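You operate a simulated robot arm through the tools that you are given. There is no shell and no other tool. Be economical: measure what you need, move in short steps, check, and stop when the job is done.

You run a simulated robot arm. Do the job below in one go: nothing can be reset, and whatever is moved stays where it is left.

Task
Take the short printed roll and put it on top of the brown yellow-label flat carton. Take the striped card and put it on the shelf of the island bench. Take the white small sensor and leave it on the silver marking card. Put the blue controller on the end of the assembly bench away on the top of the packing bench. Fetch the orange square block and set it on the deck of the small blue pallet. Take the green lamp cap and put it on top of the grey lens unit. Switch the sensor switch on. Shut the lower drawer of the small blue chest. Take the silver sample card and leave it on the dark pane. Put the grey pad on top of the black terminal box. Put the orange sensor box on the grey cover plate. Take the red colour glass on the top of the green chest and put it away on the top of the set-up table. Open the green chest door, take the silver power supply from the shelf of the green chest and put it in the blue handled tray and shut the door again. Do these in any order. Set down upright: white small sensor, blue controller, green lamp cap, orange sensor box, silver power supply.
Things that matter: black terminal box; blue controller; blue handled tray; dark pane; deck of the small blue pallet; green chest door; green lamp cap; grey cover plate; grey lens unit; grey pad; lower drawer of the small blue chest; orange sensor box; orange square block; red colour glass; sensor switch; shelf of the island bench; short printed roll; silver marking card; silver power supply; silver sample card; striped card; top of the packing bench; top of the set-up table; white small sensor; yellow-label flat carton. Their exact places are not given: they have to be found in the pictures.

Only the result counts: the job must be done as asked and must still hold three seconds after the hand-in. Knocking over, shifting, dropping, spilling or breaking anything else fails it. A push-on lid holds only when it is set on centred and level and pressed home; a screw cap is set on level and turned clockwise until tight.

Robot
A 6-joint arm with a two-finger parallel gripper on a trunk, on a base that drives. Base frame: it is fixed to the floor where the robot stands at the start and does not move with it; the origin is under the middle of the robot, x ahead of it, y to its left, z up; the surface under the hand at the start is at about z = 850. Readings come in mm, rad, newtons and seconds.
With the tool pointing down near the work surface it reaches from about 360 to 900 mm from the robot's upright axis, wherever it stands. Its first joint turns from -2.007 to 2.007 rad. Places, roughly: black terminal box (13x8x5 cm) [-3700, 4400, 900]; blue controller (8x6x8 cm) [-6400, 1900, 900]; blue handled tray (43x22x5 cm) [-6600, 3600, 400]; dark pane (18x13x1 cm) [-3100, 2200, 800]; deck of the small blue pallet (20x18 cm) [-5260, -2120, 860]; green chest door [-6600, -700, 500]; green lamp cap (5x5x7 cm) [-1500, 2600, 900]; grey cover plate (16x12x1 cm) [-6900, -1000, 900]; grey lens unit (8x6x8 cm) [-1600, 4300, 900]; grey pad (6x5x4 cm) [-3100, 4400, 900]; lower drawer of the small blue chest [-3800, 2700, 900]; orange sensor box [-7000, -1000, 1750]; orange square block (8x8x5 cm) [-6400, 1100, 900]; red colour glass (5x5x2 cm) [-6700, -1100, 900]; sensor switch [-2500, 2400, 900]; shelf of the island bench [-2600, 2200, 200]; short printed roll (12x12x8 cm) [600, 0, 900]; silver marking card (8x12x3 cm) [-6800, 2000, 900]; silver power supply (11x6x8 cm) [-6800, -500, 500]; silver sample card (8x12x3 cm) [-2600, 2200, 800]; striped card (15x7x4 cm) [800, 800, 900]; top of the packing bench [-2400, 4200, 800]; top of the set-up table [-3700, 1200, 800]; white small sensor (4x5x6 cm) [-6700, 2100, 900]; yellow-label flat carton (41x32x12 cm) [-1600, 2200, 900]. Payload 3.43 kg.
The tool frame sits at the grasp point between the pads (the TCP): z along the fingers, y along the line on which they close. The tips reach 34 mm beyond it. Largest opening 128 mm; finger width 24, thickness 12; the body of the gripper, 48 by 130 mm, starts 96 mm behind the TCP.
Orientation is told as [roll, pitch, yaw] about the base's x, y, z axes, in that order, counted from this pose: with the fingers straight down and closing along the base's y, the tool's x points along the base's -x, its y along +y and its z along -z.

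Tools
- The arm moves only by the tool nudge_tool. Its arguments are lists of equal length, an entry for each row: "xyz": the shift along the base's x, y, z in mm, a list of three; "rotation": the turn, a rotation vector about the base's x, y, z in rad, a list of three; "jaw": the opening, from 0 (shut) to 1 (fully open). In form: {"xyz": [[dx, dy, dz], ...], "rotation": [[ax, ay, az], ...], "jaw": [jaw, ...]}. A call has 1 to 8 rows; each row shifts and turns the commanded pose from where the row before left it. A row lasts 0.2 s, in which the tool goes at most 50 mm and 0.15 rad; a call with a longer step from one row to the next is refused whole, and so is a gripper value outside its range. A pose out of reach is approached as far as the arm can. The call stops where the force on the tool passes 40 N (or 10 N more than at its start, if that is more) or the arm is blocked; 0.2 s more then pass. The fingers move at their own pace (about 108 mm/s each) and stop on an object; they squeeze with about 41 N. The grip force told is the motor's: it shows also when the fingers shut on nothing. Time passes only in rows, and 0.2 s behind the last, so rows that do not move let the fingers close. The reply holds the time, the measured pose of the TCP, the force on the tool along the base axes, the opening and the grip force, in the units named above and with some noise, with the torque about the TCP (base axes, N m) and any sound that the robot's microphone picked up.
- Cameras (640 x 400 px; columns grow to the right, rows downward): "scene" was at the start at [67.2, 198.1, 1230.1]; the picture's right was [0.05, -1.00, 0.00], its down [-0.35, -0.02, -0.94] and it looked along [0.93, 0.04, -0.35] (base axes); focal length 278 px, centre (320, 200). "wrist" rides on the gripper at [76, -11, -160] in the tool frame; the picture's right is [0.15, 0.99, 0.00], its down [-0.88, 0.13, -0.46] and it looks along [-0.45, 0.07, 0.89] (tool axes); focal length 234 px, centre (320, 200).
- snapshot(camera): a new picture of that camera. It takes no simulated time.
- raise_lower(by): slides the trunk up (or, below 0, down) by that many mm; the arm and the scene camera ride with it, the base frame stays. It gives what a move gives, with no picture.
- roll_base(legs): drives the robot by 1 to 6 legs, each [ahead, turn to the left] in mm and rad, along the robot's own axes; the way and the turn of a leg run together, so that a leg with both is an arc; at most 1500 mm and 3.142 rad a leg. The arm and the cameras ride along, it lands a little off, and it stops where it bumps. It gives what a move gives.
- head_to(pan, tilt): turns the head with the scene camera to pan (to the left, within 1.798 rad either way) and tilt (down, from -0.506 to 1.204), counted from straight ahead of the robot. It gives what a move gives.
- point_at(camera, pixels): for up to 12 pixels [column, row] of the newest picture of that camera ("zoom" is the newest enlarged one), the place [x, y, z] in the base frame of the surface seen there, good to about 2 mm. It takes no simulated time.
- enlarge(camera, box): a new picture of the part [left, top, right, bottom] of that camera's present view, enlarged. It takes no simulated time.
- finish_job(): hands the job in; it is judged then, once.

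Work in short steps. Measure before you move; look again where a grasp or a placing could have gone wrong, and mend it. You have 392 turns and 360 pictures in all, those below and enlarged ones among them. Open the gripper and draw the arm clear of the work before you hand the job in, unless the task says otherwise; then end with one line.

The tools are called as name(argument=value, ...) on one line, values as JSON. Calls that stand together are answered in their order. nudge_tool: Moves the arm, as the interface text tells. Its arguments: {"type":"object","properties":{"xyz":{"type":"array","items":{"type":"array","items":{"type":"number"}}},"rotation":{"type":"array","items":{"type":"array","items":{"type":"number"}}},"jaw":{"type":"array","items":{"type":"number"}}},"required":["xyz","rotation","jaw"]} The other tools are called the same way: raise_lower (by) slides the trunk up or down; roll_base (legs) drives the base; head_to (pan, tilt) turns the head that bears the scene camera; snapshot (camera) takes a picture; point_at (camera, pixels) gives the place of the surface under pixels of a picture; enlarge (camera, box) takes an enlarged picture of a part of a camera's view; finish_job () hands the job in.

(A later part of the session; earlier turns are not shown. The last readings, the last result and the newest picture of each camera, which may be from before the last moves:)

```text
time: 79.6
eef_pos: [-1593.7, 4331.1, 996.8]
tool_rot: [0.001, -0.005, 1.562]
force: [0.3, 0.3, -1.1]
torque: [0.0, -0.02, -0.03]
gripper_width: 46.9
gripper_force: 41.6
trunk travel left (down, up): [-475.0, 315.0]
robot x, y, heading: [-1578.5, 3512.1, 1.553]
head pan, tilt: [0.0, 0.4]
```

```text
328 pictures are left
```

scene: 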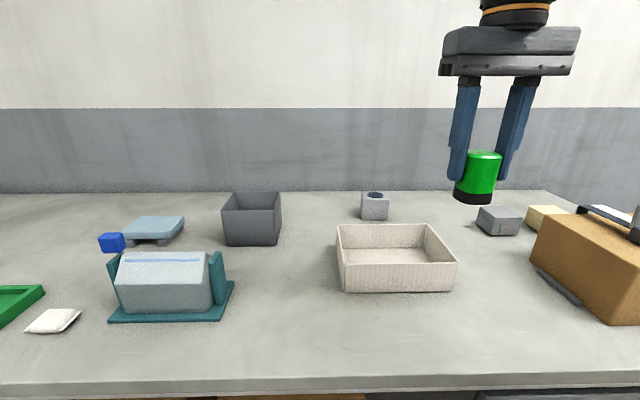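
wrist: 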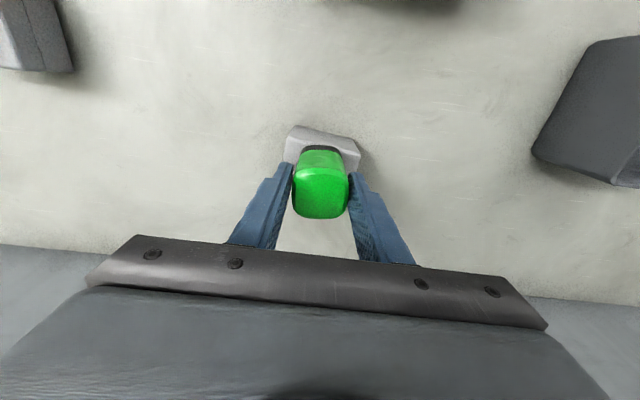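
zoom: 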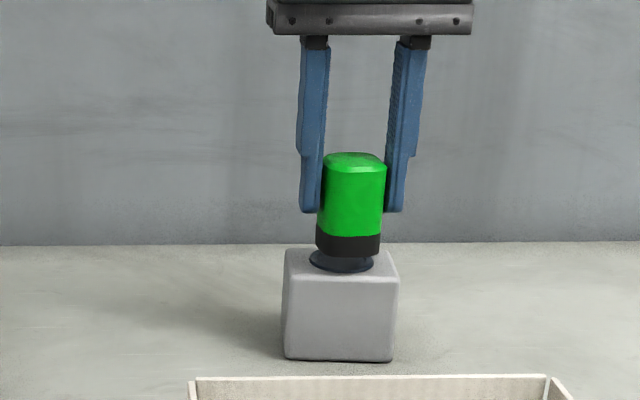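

I shift +8 in y and lower gently to contact (expect TCP ≈975).

nudge_tool(xyz=[[1, 8, 0], [0, 0, -12], [0, 0, -6], [0, 0, -3], [0, 0, -2]], rotation=[[0, 0, 0], [0, 0, 0], [0, 0, 0], [0, 0, 0], [0, 0, 0]], jaw=[0.25, 0.25, 0.25, 0.25, 0.25])

```text
time: 80.8
eef_pos: [-1590.7, 4337.6, 980.4]
tool_rot: [0.001, -0.011, 1.559]
force: [-1.9, -5.5, 25.3]
torque: [-0.52, -0.03, -0.08]
gripper_width: 47.3
gripper_force: 41.5
trunk travel left (down, up): [-475.0, 315.0]
robot x, y, heading: [-1578.4, 3508.5, 1.549]
head pan, tilt: [0.0, 0.4]
```

Contact made (25 N). I relax 4 mm, open and look.

nudge_tool(xyz=[[0, 0, 5], [0, 0, 0], [0, 0, 0], [0, 0, 0], [0, 0, 30], [0, 0, 45]], rotation=[[0, 0, 0], [0, 0, 0], [0, 0, 0], [0, 0, 0], [0, 0, 0], [0, 0, 0]], jaw=[0.25, 0.5, 0.7, 0.7, 0.7, 0.7])

enlarge(camera="scene", box=[300, 130, 440, 230])

```text
time: 82.2
eef_pos: [-1590.7, 4337.7, 1056.4]
tool_rot: [0.002, -0.006, 1.561]
force: [-0.6, -0.4, -0.7]
torque: [-0.03, 0.02, -0.02]
gripper_width: 89.5
gripper_force: 0.0
trunk travel left (down, up): [-475.0, 315.0]
robot x, y, heading: [-1576.9, 3508.2, 1.554]
head pan, tilt: [0.0, 0.4]
```

```text
4.00 times, centred on (370, 180) of scene
```

zoom: 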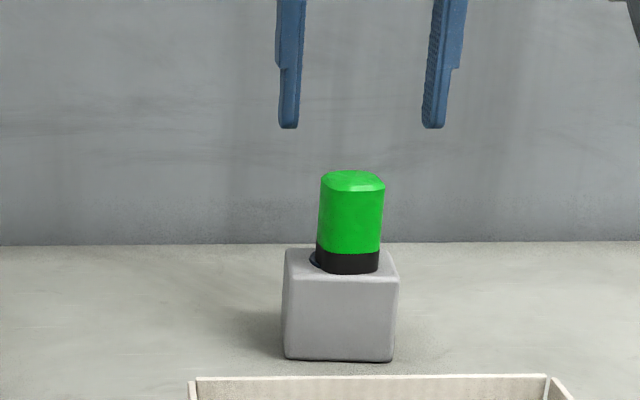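

The cap stands upright on the lens unit. Next is the grey pad near (-3100,4400): retract the arm and drive west along the bench.

nudge_tool(xyz=[[0, -40, 30], [0, -48, 10], [0, -48, 10], [0, -48, 10], [0, -48, 0], [0, -48, 0], [0, -48, 0], [0, -48, 0]], rotation=[[0, 0, 0], [0, 0, 0], [0, 0, 0], [0, 0, 0], [0, 0, 0], [0, 0, 0], [0, 0, 0], [0, 0, 0]], jaw=[0.7, 0.7, 0.7, 0.7, 0.7, 0.7, 0.7, 0.7])

roll_base(legs=[[-170, 0], [0, 1.571], [900, 0], [900, 0], [0, -1.571]])

head_to(pan=0.0, tilt=0.35)

snapshot(camera="scene")

```text
time: 84.0
eef_pos: [-1593.2, 3961.3, 1113.8]
tool_rot: [0.001, -0.004, 1.56]
force: [0.1, 0.7, -0.7]
torque: [-0.06, 0.01, -0.01]
gripper_width: 89.5
gripper_force: 0.1
trunk travel left (down, up): [-475.0, 315.0]
robot x, y, heading: [-1583.5, 3513.9, 1.553]
head pan, tilt: [0.0, 0.4]
```

```text
time: 101.6
eef_pos: [-3386.0, 3893.0, 1114.7]
tool_rot: [0.001, -0.006, 1.57]
force: [1.0, -0.5, -0.1]
torque: [-0.01, 0.01, 0.0]
gripper_width: 89.6
gripper_force: 0.1
trunk travel left (down, up): [-475.0, 315.0]
robot x, y, heading: [-3365.6, 3441.3, 1.562]
head pan, tilt: [0.0, 0.4]
```

```text
time: 102.2
eef_pos: [-3385.2, 3893.5, 1113.8]
tool_rot: [0.002, -0.006, 1.569]
force: [-0.8, 0.0, -1.2]
torque: [0.0, -0.01, 0.03]
gripper_width: 89.4
gripper_force: 0.0
trunk travel left (down, up): [-475.0, 315.0]
robot x, y, heading: [-3367.0, 3445.1, 1.558]
head pan, tilt: [0.0, 0.351]
```

```text
326 pictures are left
```

scene: 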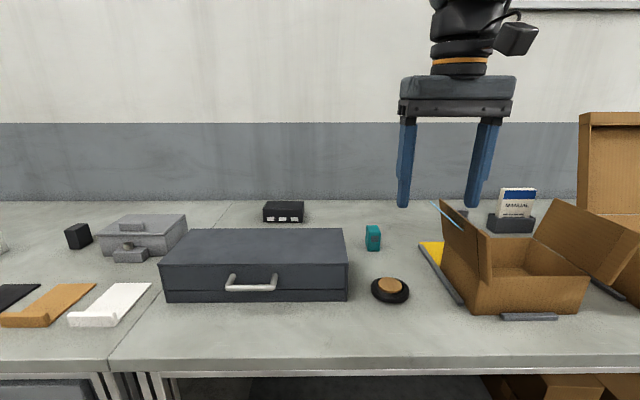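

Black terminal box at (283,212); the pad may hide at (458,212). I enlarge and measure.

enlarge(camera="scene", box=[240, 170, 560, 320])

point_at(camera="scene", pixels=[[264, 204], [304, 204], [283, 203], [283, 209], [283, 222], [374, 238], [458, 211], [511, 225], [78, 236], [390, 288], [250, 260]])

```text
2.00 times, centred on (400, 245) of scene
```

zoom: 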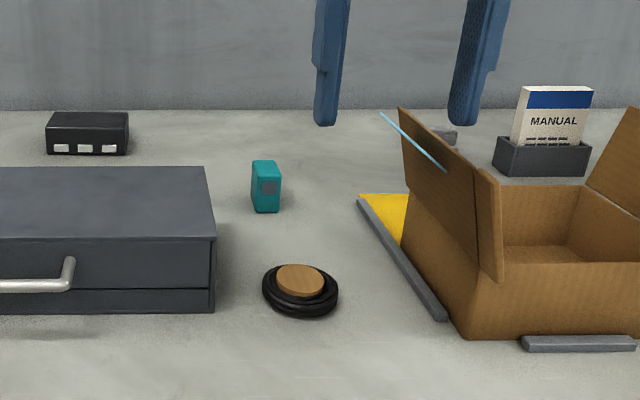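

```text
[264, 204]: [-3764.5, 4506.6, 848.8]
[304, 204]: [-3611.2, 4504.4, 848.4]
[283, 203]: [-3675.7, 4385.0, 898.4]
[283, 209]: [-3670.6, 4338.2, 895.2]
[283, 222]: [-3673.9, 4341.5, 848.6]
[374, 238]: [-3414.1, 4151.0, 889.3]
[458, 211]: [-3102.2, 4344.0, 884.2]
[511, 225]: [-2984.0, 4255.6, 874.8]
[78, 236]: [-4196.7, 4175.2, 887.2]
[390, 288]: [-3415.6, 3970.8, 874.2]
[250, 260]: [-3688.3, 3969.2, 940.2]
```

Terminal box centre ≈(-3673,4375), top 898. The pad is at (-3102,4345), behind the open carton. I drive to x≈-3200 and nearer, then look.

point_at(camera="scene", pixels=[[442, 203], [478, 230], [560, 200], [605, 118], [560, 360], [300, 362]])

roll_base(legs=[[0, -1.2], [160, 0], [0, 1.2], [50, 0]])

snapshot(camera="scene")

```text
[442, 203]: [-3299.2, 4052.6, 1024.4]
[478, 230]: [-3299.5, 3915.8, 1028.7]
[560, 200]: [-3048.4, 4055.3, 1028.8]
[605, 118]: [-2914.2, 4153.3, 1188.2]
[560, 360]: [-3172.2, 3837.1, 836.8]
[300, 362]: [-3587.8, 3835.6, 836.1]
```

```text
time: 107.5
eef_pos: [-2826.1, 3713.8, 1115.3]
tool_rot: [0.0, -0.007, 0.471]
force: [-0.3, -0.1, -0.3]
torque: [-0.04, -0.02, 0.0]
gripper_width: 89.7
gripper_force: 0.1
trunk travel left (down, up): [-475.0, 315.0]
robot x, y, heading: [-3222.9, 3495.5, 0.456]
head pan, tilt: [0.0, 0.351]
stopped in leg 3: the robot was blocked; the commanded pose is now the measured one
```

```text
324 pictures are left
```

scene: 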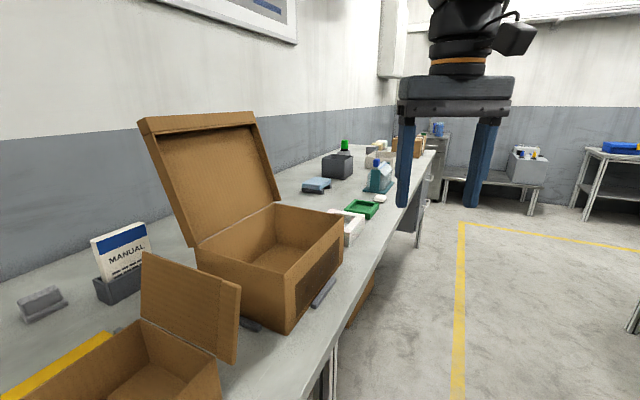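

Blocked by the bench on the turn. I back off 100 mm, turn to face the bench and move in.

roll_base(legs=[[-110, 0], [0, 1.115], [110, 0]])

head_to(pan=-0.2, tilt=0.4)

snapshot(camera="scene")

```text
time: 112.3
eef_pos: [-3354.3, 4004.8, 1114.6]
tool_rot: [0.0, -0.007, 1.608]
force: [0.2, -0.9, 1.2]
torque: [0.02, -0.01, 0.0]
gripper_width: 89.8
gripper_force: 0.0
trunk travel left (down, up): [-475.0, 315.0]
robot x, y, heading: [-3319.7, 3555.5, 1.596]
head pan, tilt: [0.0, 0.351]
```

```text
time: 113.1
eef_pos: [-3354.3, 4004.7, 1114.5]
tool_rot: [0.004, -0.008, 1.609]
force: [-0.8, -0.1, -0.1]
torque: [0.02, 0.0, 0.01]
gripper_width: 89.7
gripper_force: 0.2
trunk travel left (down, up): [-475.0, 315.0]
robot x, y, heading: [-3319.1, 3554.4, 1.595]
head pan, tilt: [-0.201, 0.4]
```

```text
323 pictures are left
```

scene: 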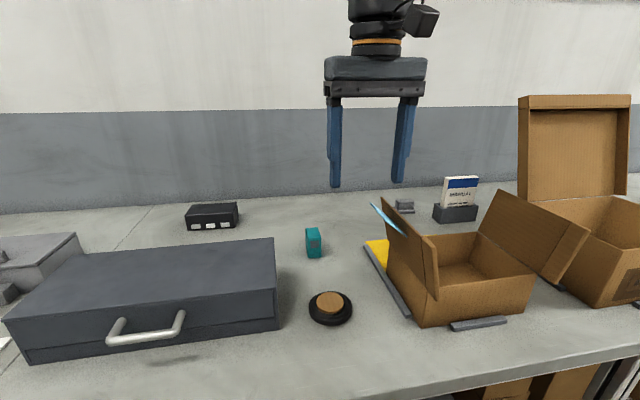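

The pad is visible at (404,206). I enlarge and measure.

enlarge(camera="scene", box=[360, 170, 488, 250])

point_at(camera="zoom", pixels=[[175, 160], [270, 155], [185, 175], [270, 178], [220, 155], [220, 172], [205, 205], [190, 200], [270, 205], [380, 200], [372, 215]])

```text
5.00 times, centred on (424, 210) of scene
```

zoom: 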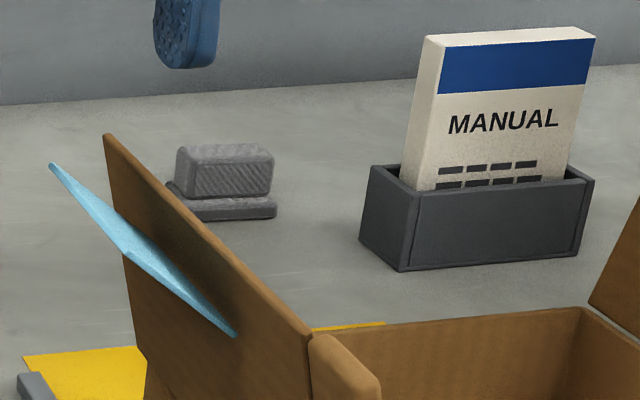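

```text
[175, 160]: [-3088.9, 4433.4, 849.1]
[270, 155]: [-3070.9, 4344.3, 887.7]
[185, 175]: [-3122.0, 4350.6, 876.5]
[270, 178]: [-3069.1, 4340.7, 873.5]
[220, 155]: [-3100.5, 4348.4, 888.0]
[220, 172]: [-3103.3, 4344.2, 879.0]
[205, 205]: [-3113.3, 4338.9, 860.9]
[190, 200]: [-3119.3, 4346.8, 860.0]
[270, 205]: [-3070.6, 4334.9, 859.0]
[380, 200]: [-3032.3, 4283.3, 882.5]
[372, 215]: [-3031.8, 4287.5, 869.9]
```

The pad is a plate with a handle block (x -3122..-3069, top 888), rotated about -0.19 rad. I move above it and rotate the hand by -0.22.

nudge_tool(xyz=[[29, 38, 0], [29, 38, 0], [29, 38, 0], [29, 38, 0], [29, 38, 0], [29, 38, 0], [29, 38, 0], [29, 38, -10]], rotation=[[0, 0, 0], [0, 0, 0], [0, 0, 0], [0, 0, 0], [0, 0, 0], [0, 0, 0], [0, 0, -0.11], [0, 0, -0.11]], jaw=[0.7, 0.7, 0.7, 0.7, 0.7, 0.7, 0.7, 0.7])

nudge_tool(xyz=[[25, 20, -30], [0, 20, -40], [0, 0, 0]], rotation=[[0, 0, 0], [0, 0, 0], [0, 0, 0]], jaw=[0.7, 0.7, 0.7])

snapshot(camera="wrist")

```text
time: 114.9
eef_pos: [-3123.2, 4307.0, 1106.5]
tool_rot: [0.002, -0.006, 1.388]
force: [-0.5, -0.2, 0.8]
torque: [0.05, -0.02, 0.02]
gripper_width: 89.8
gripper_force: 0.2
trunk travel left (down, up): [-475.0, 315.0]
robot x, y, heading: [-3318.9, 3557.9, 1.594]
head pan, tilt: [-0.201, 0.4]
```

```text
time: 115.7
eef_pos: [-3096.8, 4347.7, 1035.1]
tool_rot: [0.002, -0.008, 1.387]
force: [0.2, -0.4, -0.5]
torque: [0.0, 0.0, -0.01]
gripper_width: 89.7
gripper_force: 0.1
trunk travel left (down, up): [-475.0, 315.0]
robot x, y, heading: [-3318.7, 3556.8, 1.596]
head pan, tilt: [-0.201, 0.4]
```

```text
321 pictures are left
```

wrist: 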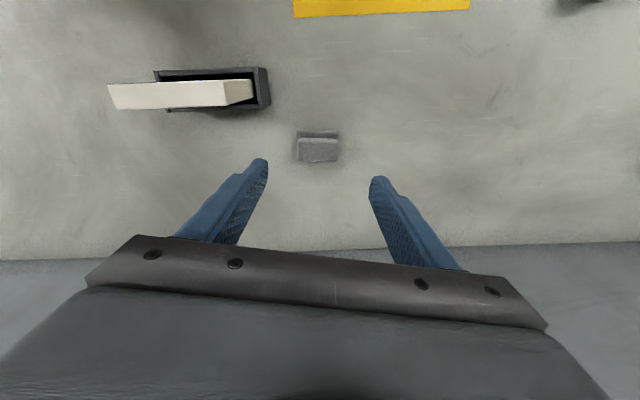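

Pad appears at (318,147) in the wrist view. Enlarge and measure.

enlarge(camera="wrist", box=[270, 110, 370, 180])

point_at(camera="wrist", pixels=[[301, 142], [336, 142], [318, 141], [318, 158], [301, 158], [336, 158], [318, 134], [318, 150]])

```text
5.71 times, centred on (320, 145) of wrist
```

zoom: 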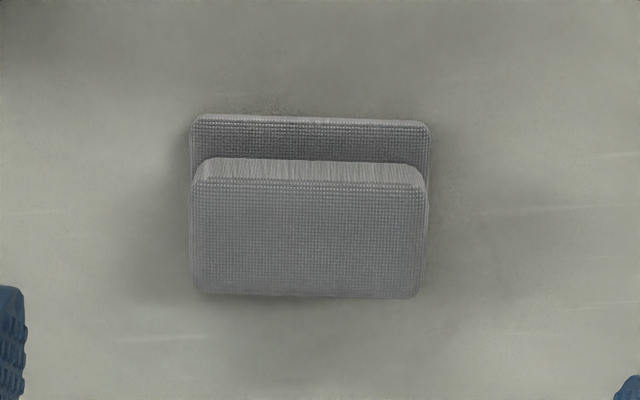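

```text
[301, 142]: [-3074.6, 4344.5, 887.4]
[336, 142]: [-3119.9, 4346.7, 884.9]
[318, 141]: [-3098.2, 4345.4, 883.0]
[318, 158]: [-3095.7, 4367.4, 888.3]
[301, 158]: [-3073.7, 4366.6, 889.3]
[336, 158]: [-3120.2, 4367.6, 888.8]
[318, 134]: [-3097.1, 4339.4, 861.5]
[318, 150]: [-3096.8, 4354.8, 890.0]
```

Block centre ≈(-3097,4358). Descend to z≈893 and close.

nudge_tool(xyz=[[0, 10, -40], [0, 0, -45], [0, 0, -40], [0, 0, -17], [0, 0, 0], [0, 0, 0], [0, 0, 0]], rotation=[[0, 0, 0], [0, 0, 0], [0, 0, 0], [0, 0, 0], [0, 0, 0], [0, 0, 0], [0, 0, 0]], jaw=[0.7, 0.7, 0.7, 0.7, 0.3, 0.3, 0.3])

nudge_tool(xyz=[[0, 0, 10], [0, 0, 40], [0, 0, 40], [0, 0, 40]], rotation=[[0, 0, 0], [0, 0, 0], [0, 0, 0], [0, 0, 0]], jaw=[0.3, 0.3, 0.3, 0.3])

snapshot(camera="wrist")

```text
time: 117.3
eef_pos: [-3099.1, 4356.1, 894.0]
tool_rot: [0.002, -0.006, 1.39]
force: [0.1, -0.2, 0.0]
torque: [0.01, 0.0, 0.05]
gripper_width: 58.8
gripper_force: 40.6
trunk travel left (down, up): [-475.0, 315.0]
robot x, y, heading: [-3319.0, 3554.9, 1.597]
head pan, tilt: [-0.201, 0.4]
```

```text
time: 118.3
eef_pos: [-3097.9, 4360.8, 1024.0]
tool_rot: [0.002, -0.004, 1.387]
force: [0.5, -0.7, -0.8]
torque: [-0.01, 0.04, -0.01]
gripper_width: 58.9
gripper_force: 41.0
trunk travel left (down, up): [-475.0, 315.0]
robot x, y, heading: [-3321.4, 3557.7, 1.592]
head pan, tilt: [-0.201, 0.4]
```

```text
319 pictures are left
```

wrist: 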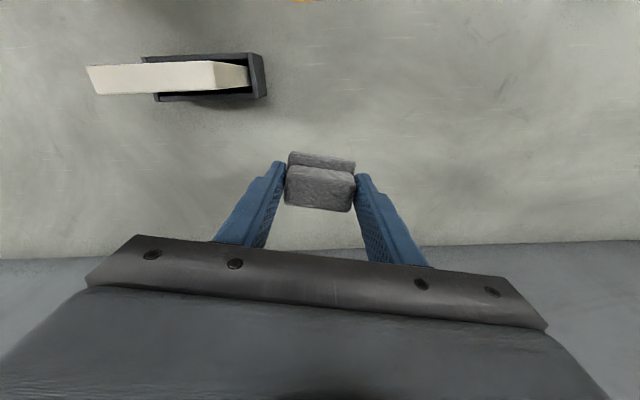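

Pad held. Raise, retract over the carton, then shift the base west to x≈-3650.

nudge_tool(xyz=[[0, -20, 45], [-10, -30, 35], [-30, -38, 20], [-30, -38, 0], [-30, -38, 0], [-30, -38, 0], [-30, -38, 0], [-30, -38, 0]], rotation=[[0, 0, 0], [0, 0, 0], [0, 0, 0], [0, 0, 0.11], [0, 0, 0.1], [0, 0, 0], [0, 0, 0], [0, 0, 0]], jaw=[0.3, 0.3, 0.3, 0.3, 0.3, 0.3, 0.3, 0.3])

nudge_tool(xyz=[[-30, -38, 0], [-25, -38, 0], [0, 0, 0]], rotation=[[0, 0, 0], [0, 0, 0], [0, 0, 0]], jaw=[0.3, 0.3, 0.3])

roll_base(legs=[[-130, 0], [0, 1.54], [340, 0], [0, -1.57], [130, 0]])

head_to(pan=0.0, tilt=0.4)

snapshot(camera="scene")

```text
refused: row 3 steps farther than a row can; nothing moved
```

```text
time: 119.1
eef_pos: [-3151.5, 4287.9, 1022.5]
tool_rot: [0.002, -0.004, 1.389]
force: [-0.1, 0.3, -0.1]
torque: [-0.02, 0.03, 0.03]
gripper_width: 58.9
gripper_force: 41.2
trunk travel left (down, up): [-475.0, 315.0]
robot x, y, heading: [-3318.1, 3555.3, 1.596]
head pan, tilt: [-0.201, 0.4]
```

```text
time: 130.8
eef_pos: [-3465.1, 4282.5, 1022.7]
tool_rot: [0.002, -0.008, 1.359]
force: [0.5, 0.0, -0.4]
torque: [0.01, 0.01, 0.01]
gripper_width: 58.7
gripper_force: 40.9
trunk travel left (down, up): [-475.0, 315.0]
robot x, y, heading: [-3654.3, 3558.0, 1.573]
head pan, tilt: [-0.201, 0.4]
stopped in leg 5: the robot was blocked; the commanded pose is now the measured one
```

```text
time: 131.5
eef_pos: [-3464.8, 4281.3, 1024.0]
tool_rot: [0.002, -0.008, 1.36]
force: [0.6, 0.5, -0.4]
torque: [0.0, 0.0, -0.03]
gripper_width: 59.0
gripper_force: 40.7
trunk travel left (down, up): [-475.0, 315.0]
robot x, y, heading: [-3651.3, 3556.5, 1.569]
head pan, tilt: [0.0, 0.4]
```

```text
318 pictures are left
```

scene: 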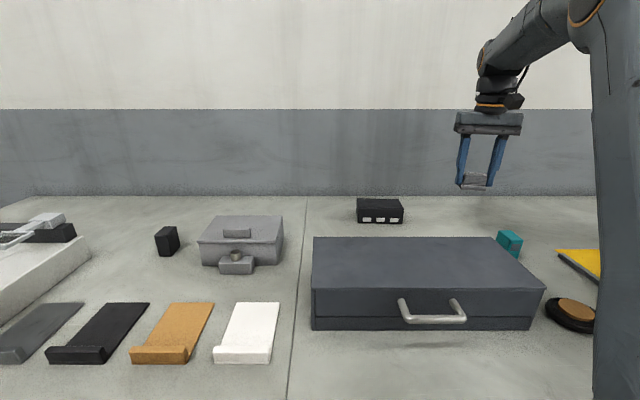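

One nudge was refused, but the swing cleared everything (radius 752 vs flaps ≤630). I check the carton and measure the terminal box top.

point_at(camera="scene", pixels=[[359, 201], [400, 201], [380, 200], [358, 208], [403, 209], [380, 208], [358, 222], [403, 222]])

head_to(pan=-0.6, tilt=0.4)

snapshot(camera="scene")

```text
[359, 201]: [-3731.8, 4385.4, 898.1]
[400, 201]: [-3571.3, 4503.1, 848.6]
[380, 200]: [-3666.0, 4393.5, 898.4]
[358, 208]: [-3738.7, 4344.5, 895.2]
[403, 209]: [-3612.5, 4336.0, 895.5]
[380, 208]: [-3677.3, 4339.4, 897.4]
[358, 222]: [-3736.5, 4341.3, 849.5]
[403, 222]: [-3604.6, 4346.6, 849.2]
```

```text
time: 132.5
eef_pos: [-3465.5, 4284.0, 1022.5]
tool_rot: [0.0, -0.01, 1.358]
force: [0.4, 0.0, 0.1]
torque: [0.02, 0.03, 0.0]
gripper_width: 59.1
gripper_force: 40.7
trunk travel left (down, up): [-475.0, 315.0]
robot x, y, heading: [-3654.7, 3558.3, 1.572]
head pan, tilt: [-0.6, 0.4]
```

```text
317 pictures are left
```

scene: 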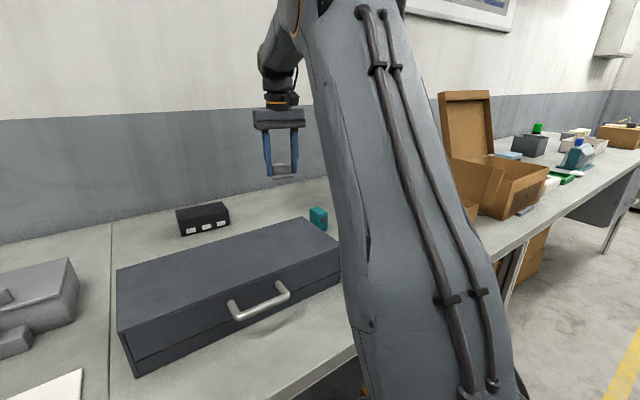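

Carton is intact. Box top centre ≈(-3674,4378). I carry the pad over it.

nudge_tool(xyz=[[-42, 18, 0], [-42, 18, 0], [-42, 18, 0], [-42, 18, 0], [-40, 21, 0], [0, 0, -30], [0, 0, -25], [0, 0, 0]], rotation=[[0, 0, 0.1], [0, 0, 0.1], [0, 0, 0], [0, 0, 0], [0, 0, 0], [0, 0, 0], [0, 0, 0], [0, 0, 0]], jaw=[0.3, 0.3, 0.3, 0.3, 0.3, 0.3, 0.3, 0.3])

snapshot(camera="wrist")

enlarge(camera="scene", box=[120, 120, 280, 240])

```text
time: 134.3
eef_pos: [-3674.4, 4377.7, 968.5]
tool_rot: [0.002, -0.009, 1.56]
force: [-0.2, 0.6, -1.4]
torque: [-0.01, -0.02, -0.03]
gripper_width: 58.6
gripper_force: 41.1
trunk travel left (down, up): [-475.0, 315.0]
robot x, y, heading: [-3648.8, 3555.4, 1.578]
head pan, tilt: [-0.6, 0.4]
```

```text
316 pictures are left
```

wrist: 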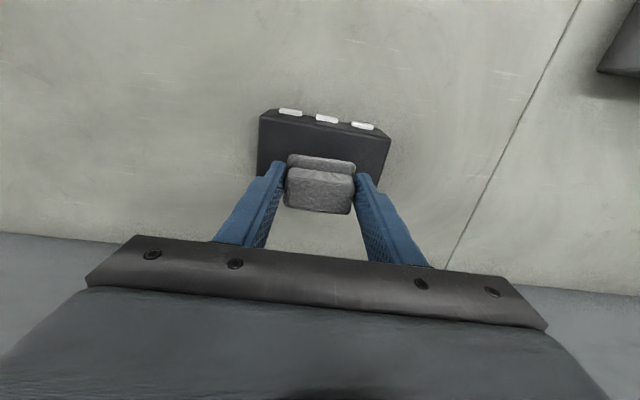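

```text
3.33 times, centred on (200, 180) of scene
```

zoom: 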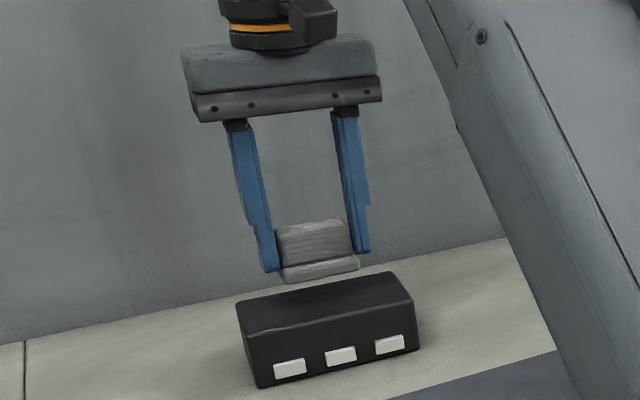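

Aligned over the box. Lower ~25 mm until contact.

nudge_tool(xyz=[[0, 0, -14], [0, 0, -7], [0, 0, -4], [0, 0, -2]], rotation=[[0, 0, 0], [0, 0, 0], [0, 0, 0], [0, 0, 0]], jaw=[0.3, 0.3, 0.3, 0.3])

```text
time: 135.3
eef_pos: [-3673.6, 4376.2, 943.2]
tool_rot: [0.003, -0.011, 1.56]
force: [-0.1, -2.4, 21.0]
torque: [-0.27, 0.06, 0.0]
gripper_width: 59.0
gripper_force: 41.2
trunk travel left (down, up): [-475.0, 315.0]
robot x, y, heading: [-3653.8, 3557.4, 1.578]
head pan, tilt: [-0.6, 0.4]
```

Contact. Relax, open and rise.

nudge_tool(xyz=[[0, 0, 2], [0, 0, 0], [0, 0, 0], [0, 0, 30], [0, 0, 45], [0, -40, 20], [0, -45, 10]], rotation=[[0, 0, 0], [0, 0, 0], [0, 0, 0], [0, 0, 0], [0, 0, 0], [0, 0, 0], [0, 0, 0]], jaw=[0.5, 0.7, 0.7, 0.7, 0.7, 0.7, 0.7])

enlarge(camera="scene", box=[120, 140, 280, 240])

```text
time: 136.9
eef_pos: [-3671.8, 4290.6, 1045.3]
tool_rot: [0.003, -0.007, 1.559]
force: [-0.4, -0.2, -0.8]
torque: [-0.08, -0.02, -0.02]
gripper_width: 89.6
gripper_force: 0.0
trunk travel left (down, up): [-475.0, 315.0]
robot x, y, heading: [-3652.9, 3560.3, 1.574]
head pan, tilt: [-0.6, 0.4]
```

```text
4.00 times, centred on (200, 190) of scene
```

zoom: 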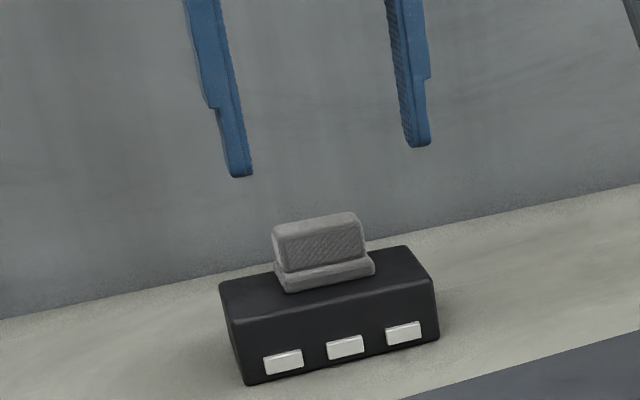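

Pad is on the terminal box. Retract the arm, back off, and turn round to face the island bench (small blue chest side).

nudge_tool(xyz=[[0, -46, 10], [0, -46, 10], [0, -46, 10], [0, -46, 10], [0, -46, 10], [0, -46, 10], [0, -24, 0]], rotation=[[0, 0, 0], [0, 0, 0], [0, 0, 0], [0, 0, 0], [0, 0, 0], [0, 0, 0], [0, 0, 0]], jaw=[0.7, 0.7, 0.7, 0.7, 0.7, 0.7, 0.7])

roll_base(legs=[[-270, 0], [0, 3.14]])

head_to(pan=0.0, tilt=0.4)

snapshot(camera="scene")

```text
time: 138.5
eef_pos: [-3671.6, 3987.3, 1108.6]
tool_rot: [0.002, -0.006, 1.558]
force: [-0.3, -0.3, -1.3]
torque: [-0.07, -0.01, -0.01]
gripper_width: 89.6
gripper_force: 0.1
trunk travel left (down, up): [-475.0, 315.0]
robot x, y, heading: [-3650.8, 3558.1, 1.57]
head pan, tilt: [-0.6, 0.4]
```

```text
time: 147.8
eef_pos: [-3635.0, 2855.5, 1108.0]
tool_rot: [0.0, -0.008, -1.587]
force: [-0.3, -0.5, 0.3]
torque: [-0.01, 0.03, -0.01]
gripper_width: 89.9
gripper_force: 0.0
trunk travel left (down, up): [-475.0, 315.0]
robot x, y, heading: [-3652.8, 3288.6, -1.574]
head pan, tilt: [-0.6, 0.4]
```

```text
time: 148.8
eef_pos: [-3634.3, 2856.6, 1109.1]
tool_rot: [0.001, -0.01, -1.587]
force: [0.0, 0.2, -0.4]
torque: [0.0, -0.01, 0.04]
gripper_width: 89.5
gripper_force: 0.0
trunk travel left (down, up): [-475.0, 315.0]
robot x, y, heading: [-3651.7, 3288.2, -1.571]
head pan, tilt: [0.0, 0.4]
```

```text
313 pictures are left
```

scene: 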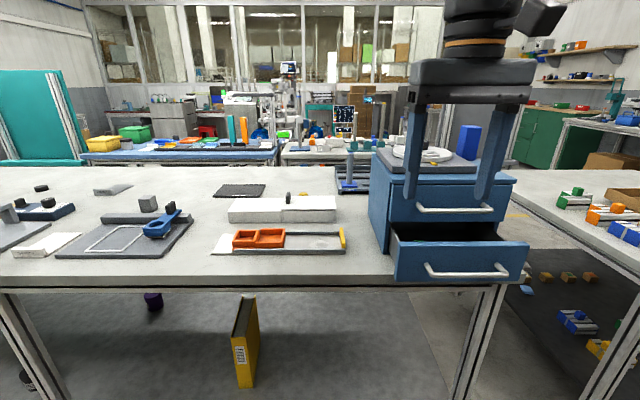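

The small blue chest's lower drawer is open at (460,262). I measure drawer front and chest.

point_at(camera="scene", pixels=[[396, 247], [525, 245], [460, 265], [398, 278], [522, 280], [430, 272], [500, 270], [420, 210], [395, 215], [505, 215], [430, 240], [460, 155]])

enlarge(camera="scene", box=[360, 130, 560, 300])

```text
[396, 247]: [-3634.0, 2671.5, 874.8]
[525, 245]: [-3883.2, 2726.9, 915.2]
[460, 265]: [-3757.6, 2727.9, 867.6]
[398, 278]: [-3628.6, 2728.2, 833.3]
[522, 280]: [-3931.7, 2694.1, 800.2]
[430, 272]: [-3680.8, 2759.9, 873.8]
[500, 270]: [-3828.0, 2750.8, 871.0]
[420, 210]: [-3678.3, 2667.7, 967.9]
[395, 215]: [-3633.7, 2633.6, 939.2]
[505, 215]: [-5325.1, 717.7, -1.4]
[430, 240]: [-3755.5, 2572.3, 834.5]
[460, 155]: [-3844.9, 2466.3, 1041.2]
```

```text
2.35 times, centred on (460, 215) of scene
```

zoom: 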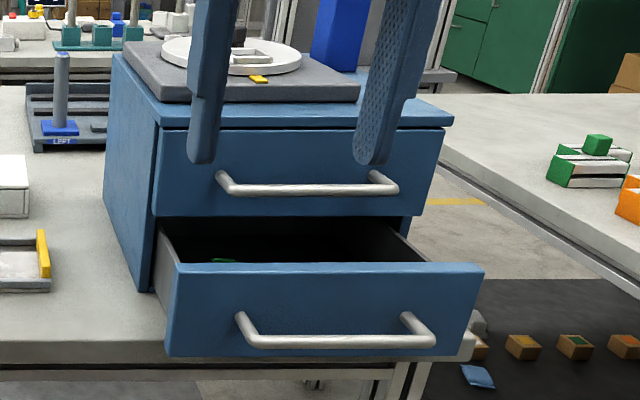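

Drawer front at y≈2727, handle bar at (−3757, 2758, z 872); upper closed bar at y≈2667. I'll shut the gripper, go in front of the handle at x=-3757 and push -y about 90 mm.

nudge_tool(xyz=[[-42, 0, -20], [-42, 0, -20], [-40, 0, -20], [0, 0, -48], [0, 0, -48], [0, 0, -48], [0, 0, -20]], rotation=[[0, 0, 0], [0, 0, 0], [0, 0, 0], [0, 0, 0], [0, 0, 0], [0, 0, 0], [0, 0, 0]], jaw=[0, 0, 0, 0, 0, 0, 0])

snapshot(camera="scene")

```text
time: 150.4
eef_pos: [-3760.3, 2855.9, 881.5]
tool_rot: [0.001, -0.008, -1.588]
force: [0.5, -0.2, -1.0]
torque: [0.01, 0.04, -0.01]
gripper_width: 0.1
gripper_force: 33.0
trunk travel left (down, up): [-475.0, 315.0]
robot x, y, heading: [-3654.6, 3285.8, -1.569]
head pan, tilt: [0.0, 0.4]
```

```text
311 pictures are left
```

scene: 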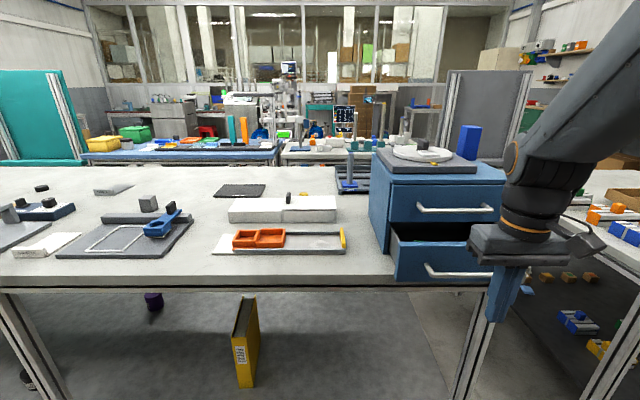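

Push: advance 80 mm to contact, then push on in small steps.

nudge_tool(xyz=[[0, -40, 0], [0, -40, 0], [0, -20, 0], [0, -20, 0], [0, -20, 0], [0, -15, 0], [0, -10, 0], [0, -8, 0]], rotation=[[0, 0, 0], [0, 0, 0], [0, 0, 0], [0, 0, 0], [0, 0, 0], [0, 0, 0], [0, 0, 0], [0, 0, 0]], jaw=[0, 0, 0, 0, 0, 0, 0, 0])

snapshot(camera="scene")

```text
time: 152.2
eef_pos: [-3758.4, 2687.1, 883.6]
tool_rot: [0.002, -0.003, -1.588]
force: [1.2, 33.8, 2.5]
torque: [-2.84, 0.04, 0.42]
gripper_width: 0.2
gripper_force: 32.9
trunk travel left (down, up): [-475.0, 315.0]
robot x, y, heading: [-3651.3, 3286.3, -1.57]
head pan, tilt: [0.0, 0.4]
```

```text
310 pictures are left
```

scene: 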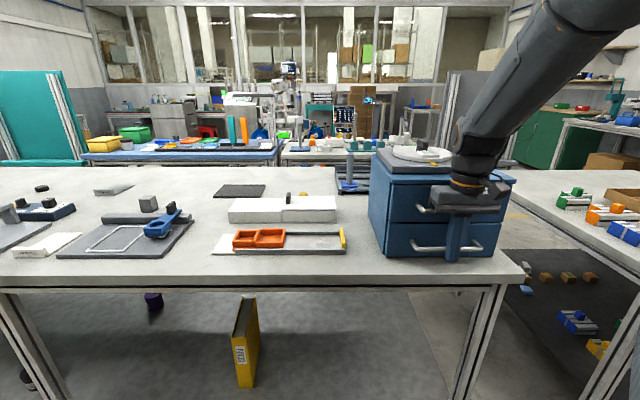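

Force 34 N, the drawer seems home. I back away and check.

nudge_tool(xyz=[[0, 40, 0], [0, 45, 0], [0, 45, 0], [0, 30, 40], [0, 0, 48], [0, 0, 48], [40, 0, 20], [40, 0, 20]], rotation=[[0, 0, 0], [0, 0, 0], [0, 0, 0], [0, 0, 0], [0, 0, 0], [0, 0, 0], [0, 0, 0], [0, 0, 0]], jaw=[0, 0, 0, 0, 0.3, 0.5, 0.5, 0.5])

snapshot(camera="scene")

enlarge(camera="scene", box=[360, 130, 560, 270])

point_at(camera="scene", pixels=[[380, 215], [388, 225], [388, 242], [395, 250], [400, 212], [490, 240], [490, 215]])

```text
time: 154.0
eef_pos: [-3676.7, 2844.5, 1061.4]
tool_rot: [0.001, -0.007, -1.588]
force: [-0.4, 0.0, 0.0]
torque: [0.02, 0.0, 0.0]
gripper_width: 63.9
gripper_force: 0.1
trunk travel left (down, up): [-475.0, 315.0]
robot x, y, heading: [-3649.3, 3289.4, -1.579]
head pan, tilt: [0.0, 0.4]
```

```text
309 pictures are left
```

scene: 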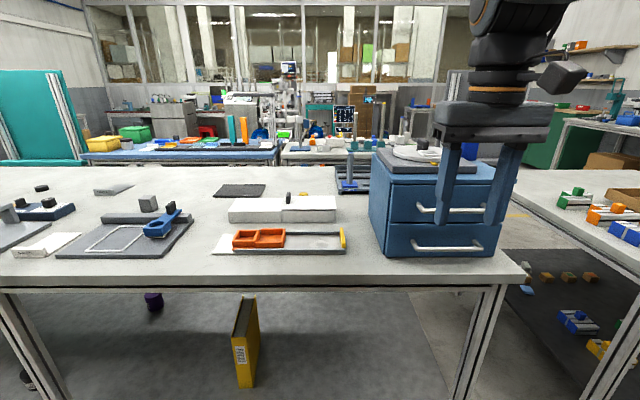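

```text
2.86 times, centred on (460, 200) of scene
```

zoom: 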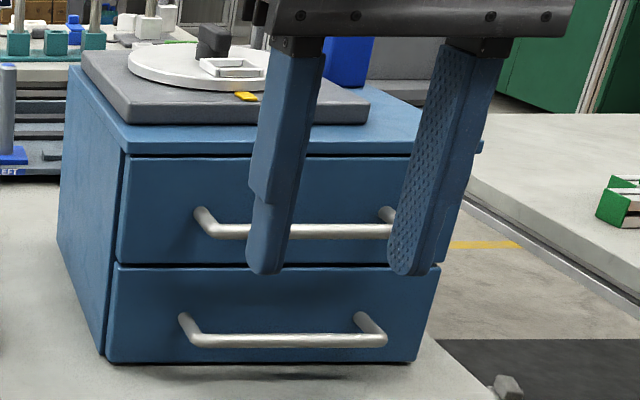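

```text
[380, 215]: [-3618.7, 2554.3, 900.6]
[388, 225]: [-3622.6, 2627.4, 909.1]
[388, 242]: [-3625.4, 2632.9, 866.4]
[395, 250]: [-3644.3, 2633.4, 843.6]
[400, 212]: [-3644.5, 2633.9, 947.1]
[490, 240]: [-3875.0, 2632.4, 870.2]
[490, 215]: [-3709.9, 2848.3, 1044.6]
```

Drawer is shut (faces at y 2633/2634). Next I go east along the aisle to x≈-2650 for the sensor switch and the sample card.

roll_base(legs=[[0, 1.571], [950, 0], [0, -1.571], [220, 0]])

head_to(pan=0.15, tilt=0.5)

snapshot(camera="scene")

```text
time: 167.9
eef_pos: [-2689.5, 2630.5, 1061.1]
tool_rot: [0.004, -0.01, -1.55]
force: [0.6, -0.8, 0.5]
torque: [-0.03, -0.01, -0.01]
gripper_width: 64.0
gripper_force: 0.1
trunk travel left (down, up): [-475.0, 315.0]
robot x, y, heading: [-2680.0, 3075.2, -1.532]
head pan, tilt: [0.0, 0.4]
```

```text
time: 168.6
eef_pos: [-2689.1, 2630.1, 1060.8]
tool_rot: [0.001, -0.008, -1.549]
force: [1.0, -0.2, -0.4]
torque: [-0.02, 0.02, 0.01]
gripper_width: 64.2
gripper_force: 0.1
trunk travel left (down, up): [-475.0, 315.0]
robot x, y, heading: [-2682.5, 3072.1, -1.532]
head pan, tilt: [0.15, 0.499]
```

```text
307 pictures are left
```

scene: 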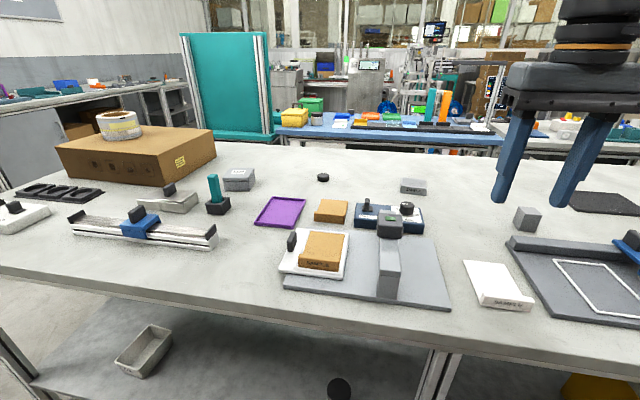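

The carton's yellow label is now visible at (180,162), good. I enlarge the sensor area and the grey card at (413,186).

enlarge(camera="scene", box=[340, 165, 468, 265])

enlarge(camera="scene", box=[200, 150, 460, 310])

point_at(camera="scene", pixels=[[413, 186], [402, 181], [425, 183], [390, 215], [368, 205], [407, 208], [240, 180], [495, 280], [525, 218], [600, 200], [322, 178]])

```text
4.00 times, centred on (404, 215) of scene
```

zoom: 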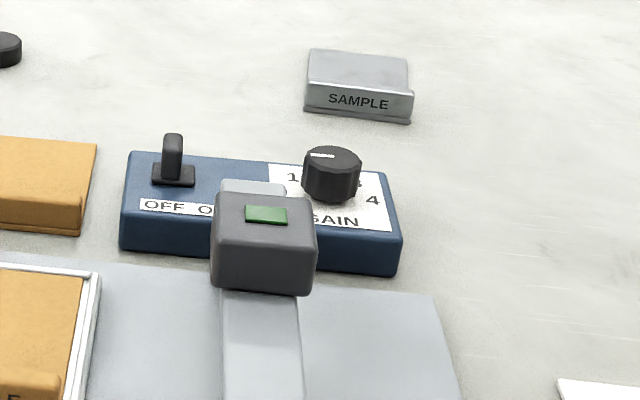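

```text
2.46 times, centred on (330, 230) of scene
```

zoom: 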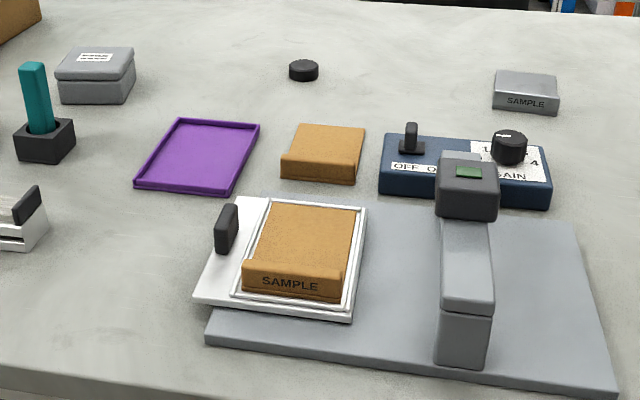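

```text
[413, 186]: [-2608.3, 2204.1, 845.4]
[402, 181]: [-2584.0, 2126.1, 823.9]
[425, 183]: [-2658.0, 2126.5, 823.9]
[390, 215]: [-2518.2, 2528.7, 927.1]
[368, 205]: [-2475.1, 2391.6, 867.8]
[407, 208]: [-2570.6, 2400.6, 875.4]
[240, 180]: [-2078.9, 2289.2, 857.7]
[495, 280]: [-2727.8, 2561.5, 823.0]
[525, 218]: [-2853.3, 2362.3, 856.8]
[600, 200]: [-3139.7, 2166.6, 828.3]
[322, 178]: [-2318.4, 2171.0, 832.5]
```

The sensor console at (390,205) has a toggle lever at (-2475,2392,868) with OFF on the left and ON on the right. I bring the wrist camera over for a close look.

nudge_tool(xyz=[[36, -30, 0], [36, -30, 0], [36, -30, 0], [36, -30, 0], [36, -30, 0], [34, -30, 0], [0, 0, 0]], rotation=[[0, 0, 0], [0, 0, 0], [0, 0, 0], [0, 0, 0], [0, 0, 0], [0, 0, 0], [0, 0, 0]], jaw=[0.5, 0.5, 0.5, 0.5, 0.5, 0.5, 0.5])

snapshot(camera="wrist")

enlarge(camera="scene", box=[350, 185, 430, 245])

```text
time: 170.2
eef_pos: [-2474.2, 2449.6, 1062.5]
tool_rot: [0.001, -0.009, -1.55]
force: [0.0, -0.9, 0.2]
torque: [-0.02, -0.03, 0.02]
gripper_width: 63.8
gripper_force: 0.0
trunk travel left (down, up): [-475.0, 315.0]
robot x, y, heading: [-2677.5, 3071.5, -1.531]
head pan, tilt: [0.15, 0.499]
```

```text
304 pictures are left
```

wrist: 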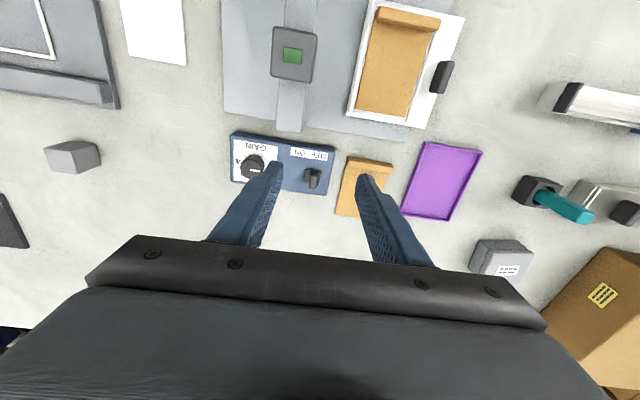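

```text
6.67 times, centred on (390, 215) of scene
```

zoom: 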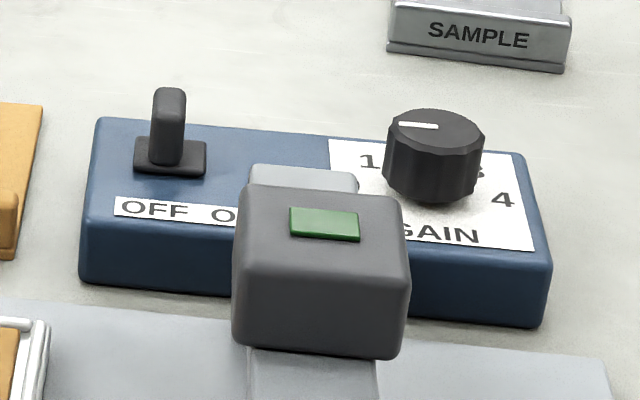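

enlarge(camera="wrist", box=[220, 120, 350, 205])

point_at(camera="zoom", pixels=[[455, 245], [447, 270], [455, 300], [475, 320], [420, 240], [500, 240], [430, 160], [400, 240], [480, 270]])

```text
4.71 times, centred on (285, 162) of wrist
```

zoom: 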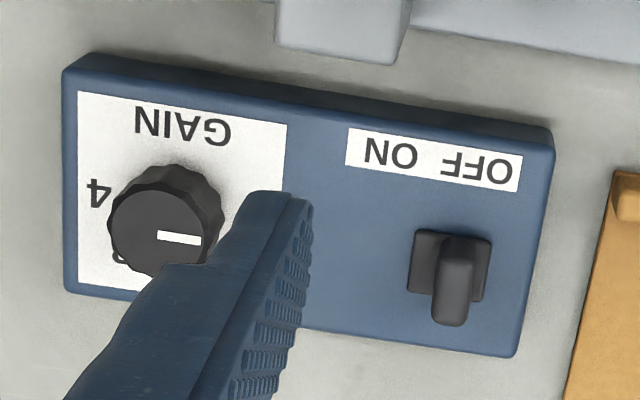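

```text
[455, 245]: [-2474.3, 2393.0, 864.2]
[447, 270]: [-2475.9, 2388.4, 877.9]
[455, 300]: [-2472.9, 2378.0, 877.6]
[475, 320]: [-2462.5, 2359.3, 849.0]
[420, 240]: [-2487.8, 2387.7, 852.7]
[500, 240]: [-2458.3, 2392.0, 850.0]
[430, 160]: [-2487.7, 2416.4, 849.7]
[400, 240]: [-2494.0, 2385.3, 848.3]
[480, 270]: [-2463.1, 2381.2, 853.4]
```

Lever top is at about (-2473,2383,878), console top 849; ON lies toward -x. I put closed fingers on its +x side.

nudge_tool(xyz=[[20, -33, 0], [18, -33, 0], [0, 0, -45], [0, 0, -45], [0, 0, -45], [0, 0, -33], [0, 0, 0]], rotation=[[0, 0, 0], [0, 0, 0], [0, 0, 0], [0, 0, 0], [0, 0, 0], [0, 0, 0], [0, 0, 0]], jaw=[0, 0, 0, 0, 0, 0, 0])

enlarge(camera="scene", box=[340, 165, 440, 240])

```text
time: 171.8
eef_pos: [-2434.0, 2382.3, 892.4]
tool_rot: [0.0, -0.009, -1.55]
force: [-0.1, -0.4, 0.1]
torque: [-0.02, 0.01, 0.01]
gripper_width: 0.0
gripper_force: 33.5
trunk travel left (down, up): [-475.0, 315.0]
robot x, y, heading: [-2681.4, 3069.0, -1.532]
head pan, tilt: [0.15, 0.499]
```

```text
5.33 times, centred on (390, 202) of scene
```

zoom: 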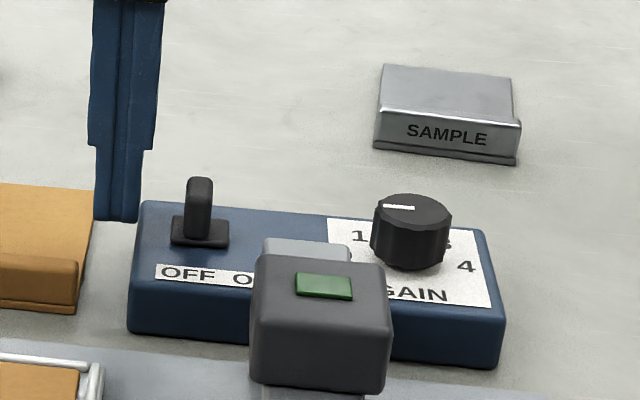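

Fingers stand left of the lever. I push toward -x in small steps watching force.

nudge_tool(xyz=[[-16, 0, 0], [-5, 0, 0], [-5, 0, 0], [-5, 0, 0]], rotation=[[0, 0, 0], [0, 0, 0], [0, 0, 0], [0, 0, 0]], jaw=[0, 0, 0, 0])

enlarge(camera="scene", box=[340, 165, 440, 240])

```text
time: 172.8
eef_pos: [-2467.1, 2384.4, 892.9]
tool_rot: [0.0, -0.009, -1.549]
force: [1.0, 0.7, 0.1]
torque: [0.0, -0.04, 0.03]
gripper_width: 0.0
gripper_force: 33.4
trunk travel left (down, up): [-475.0, 315.0]
robot x, y, heading: [-2679.3, 3076.0, -1.531]
head pan, tilt: [0.15, 0.499]
```

```text
5.33 times, centred on (390, 202) of scene
```

zoom: 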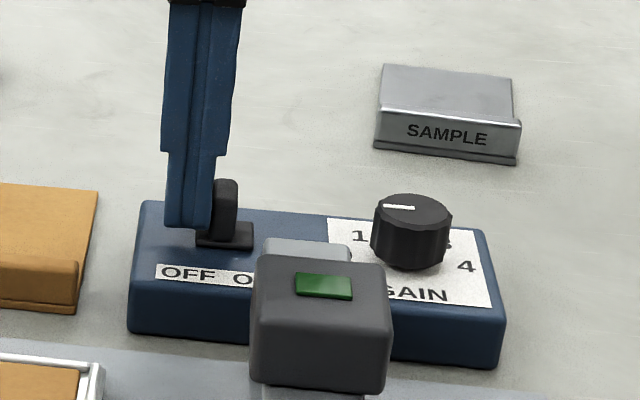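

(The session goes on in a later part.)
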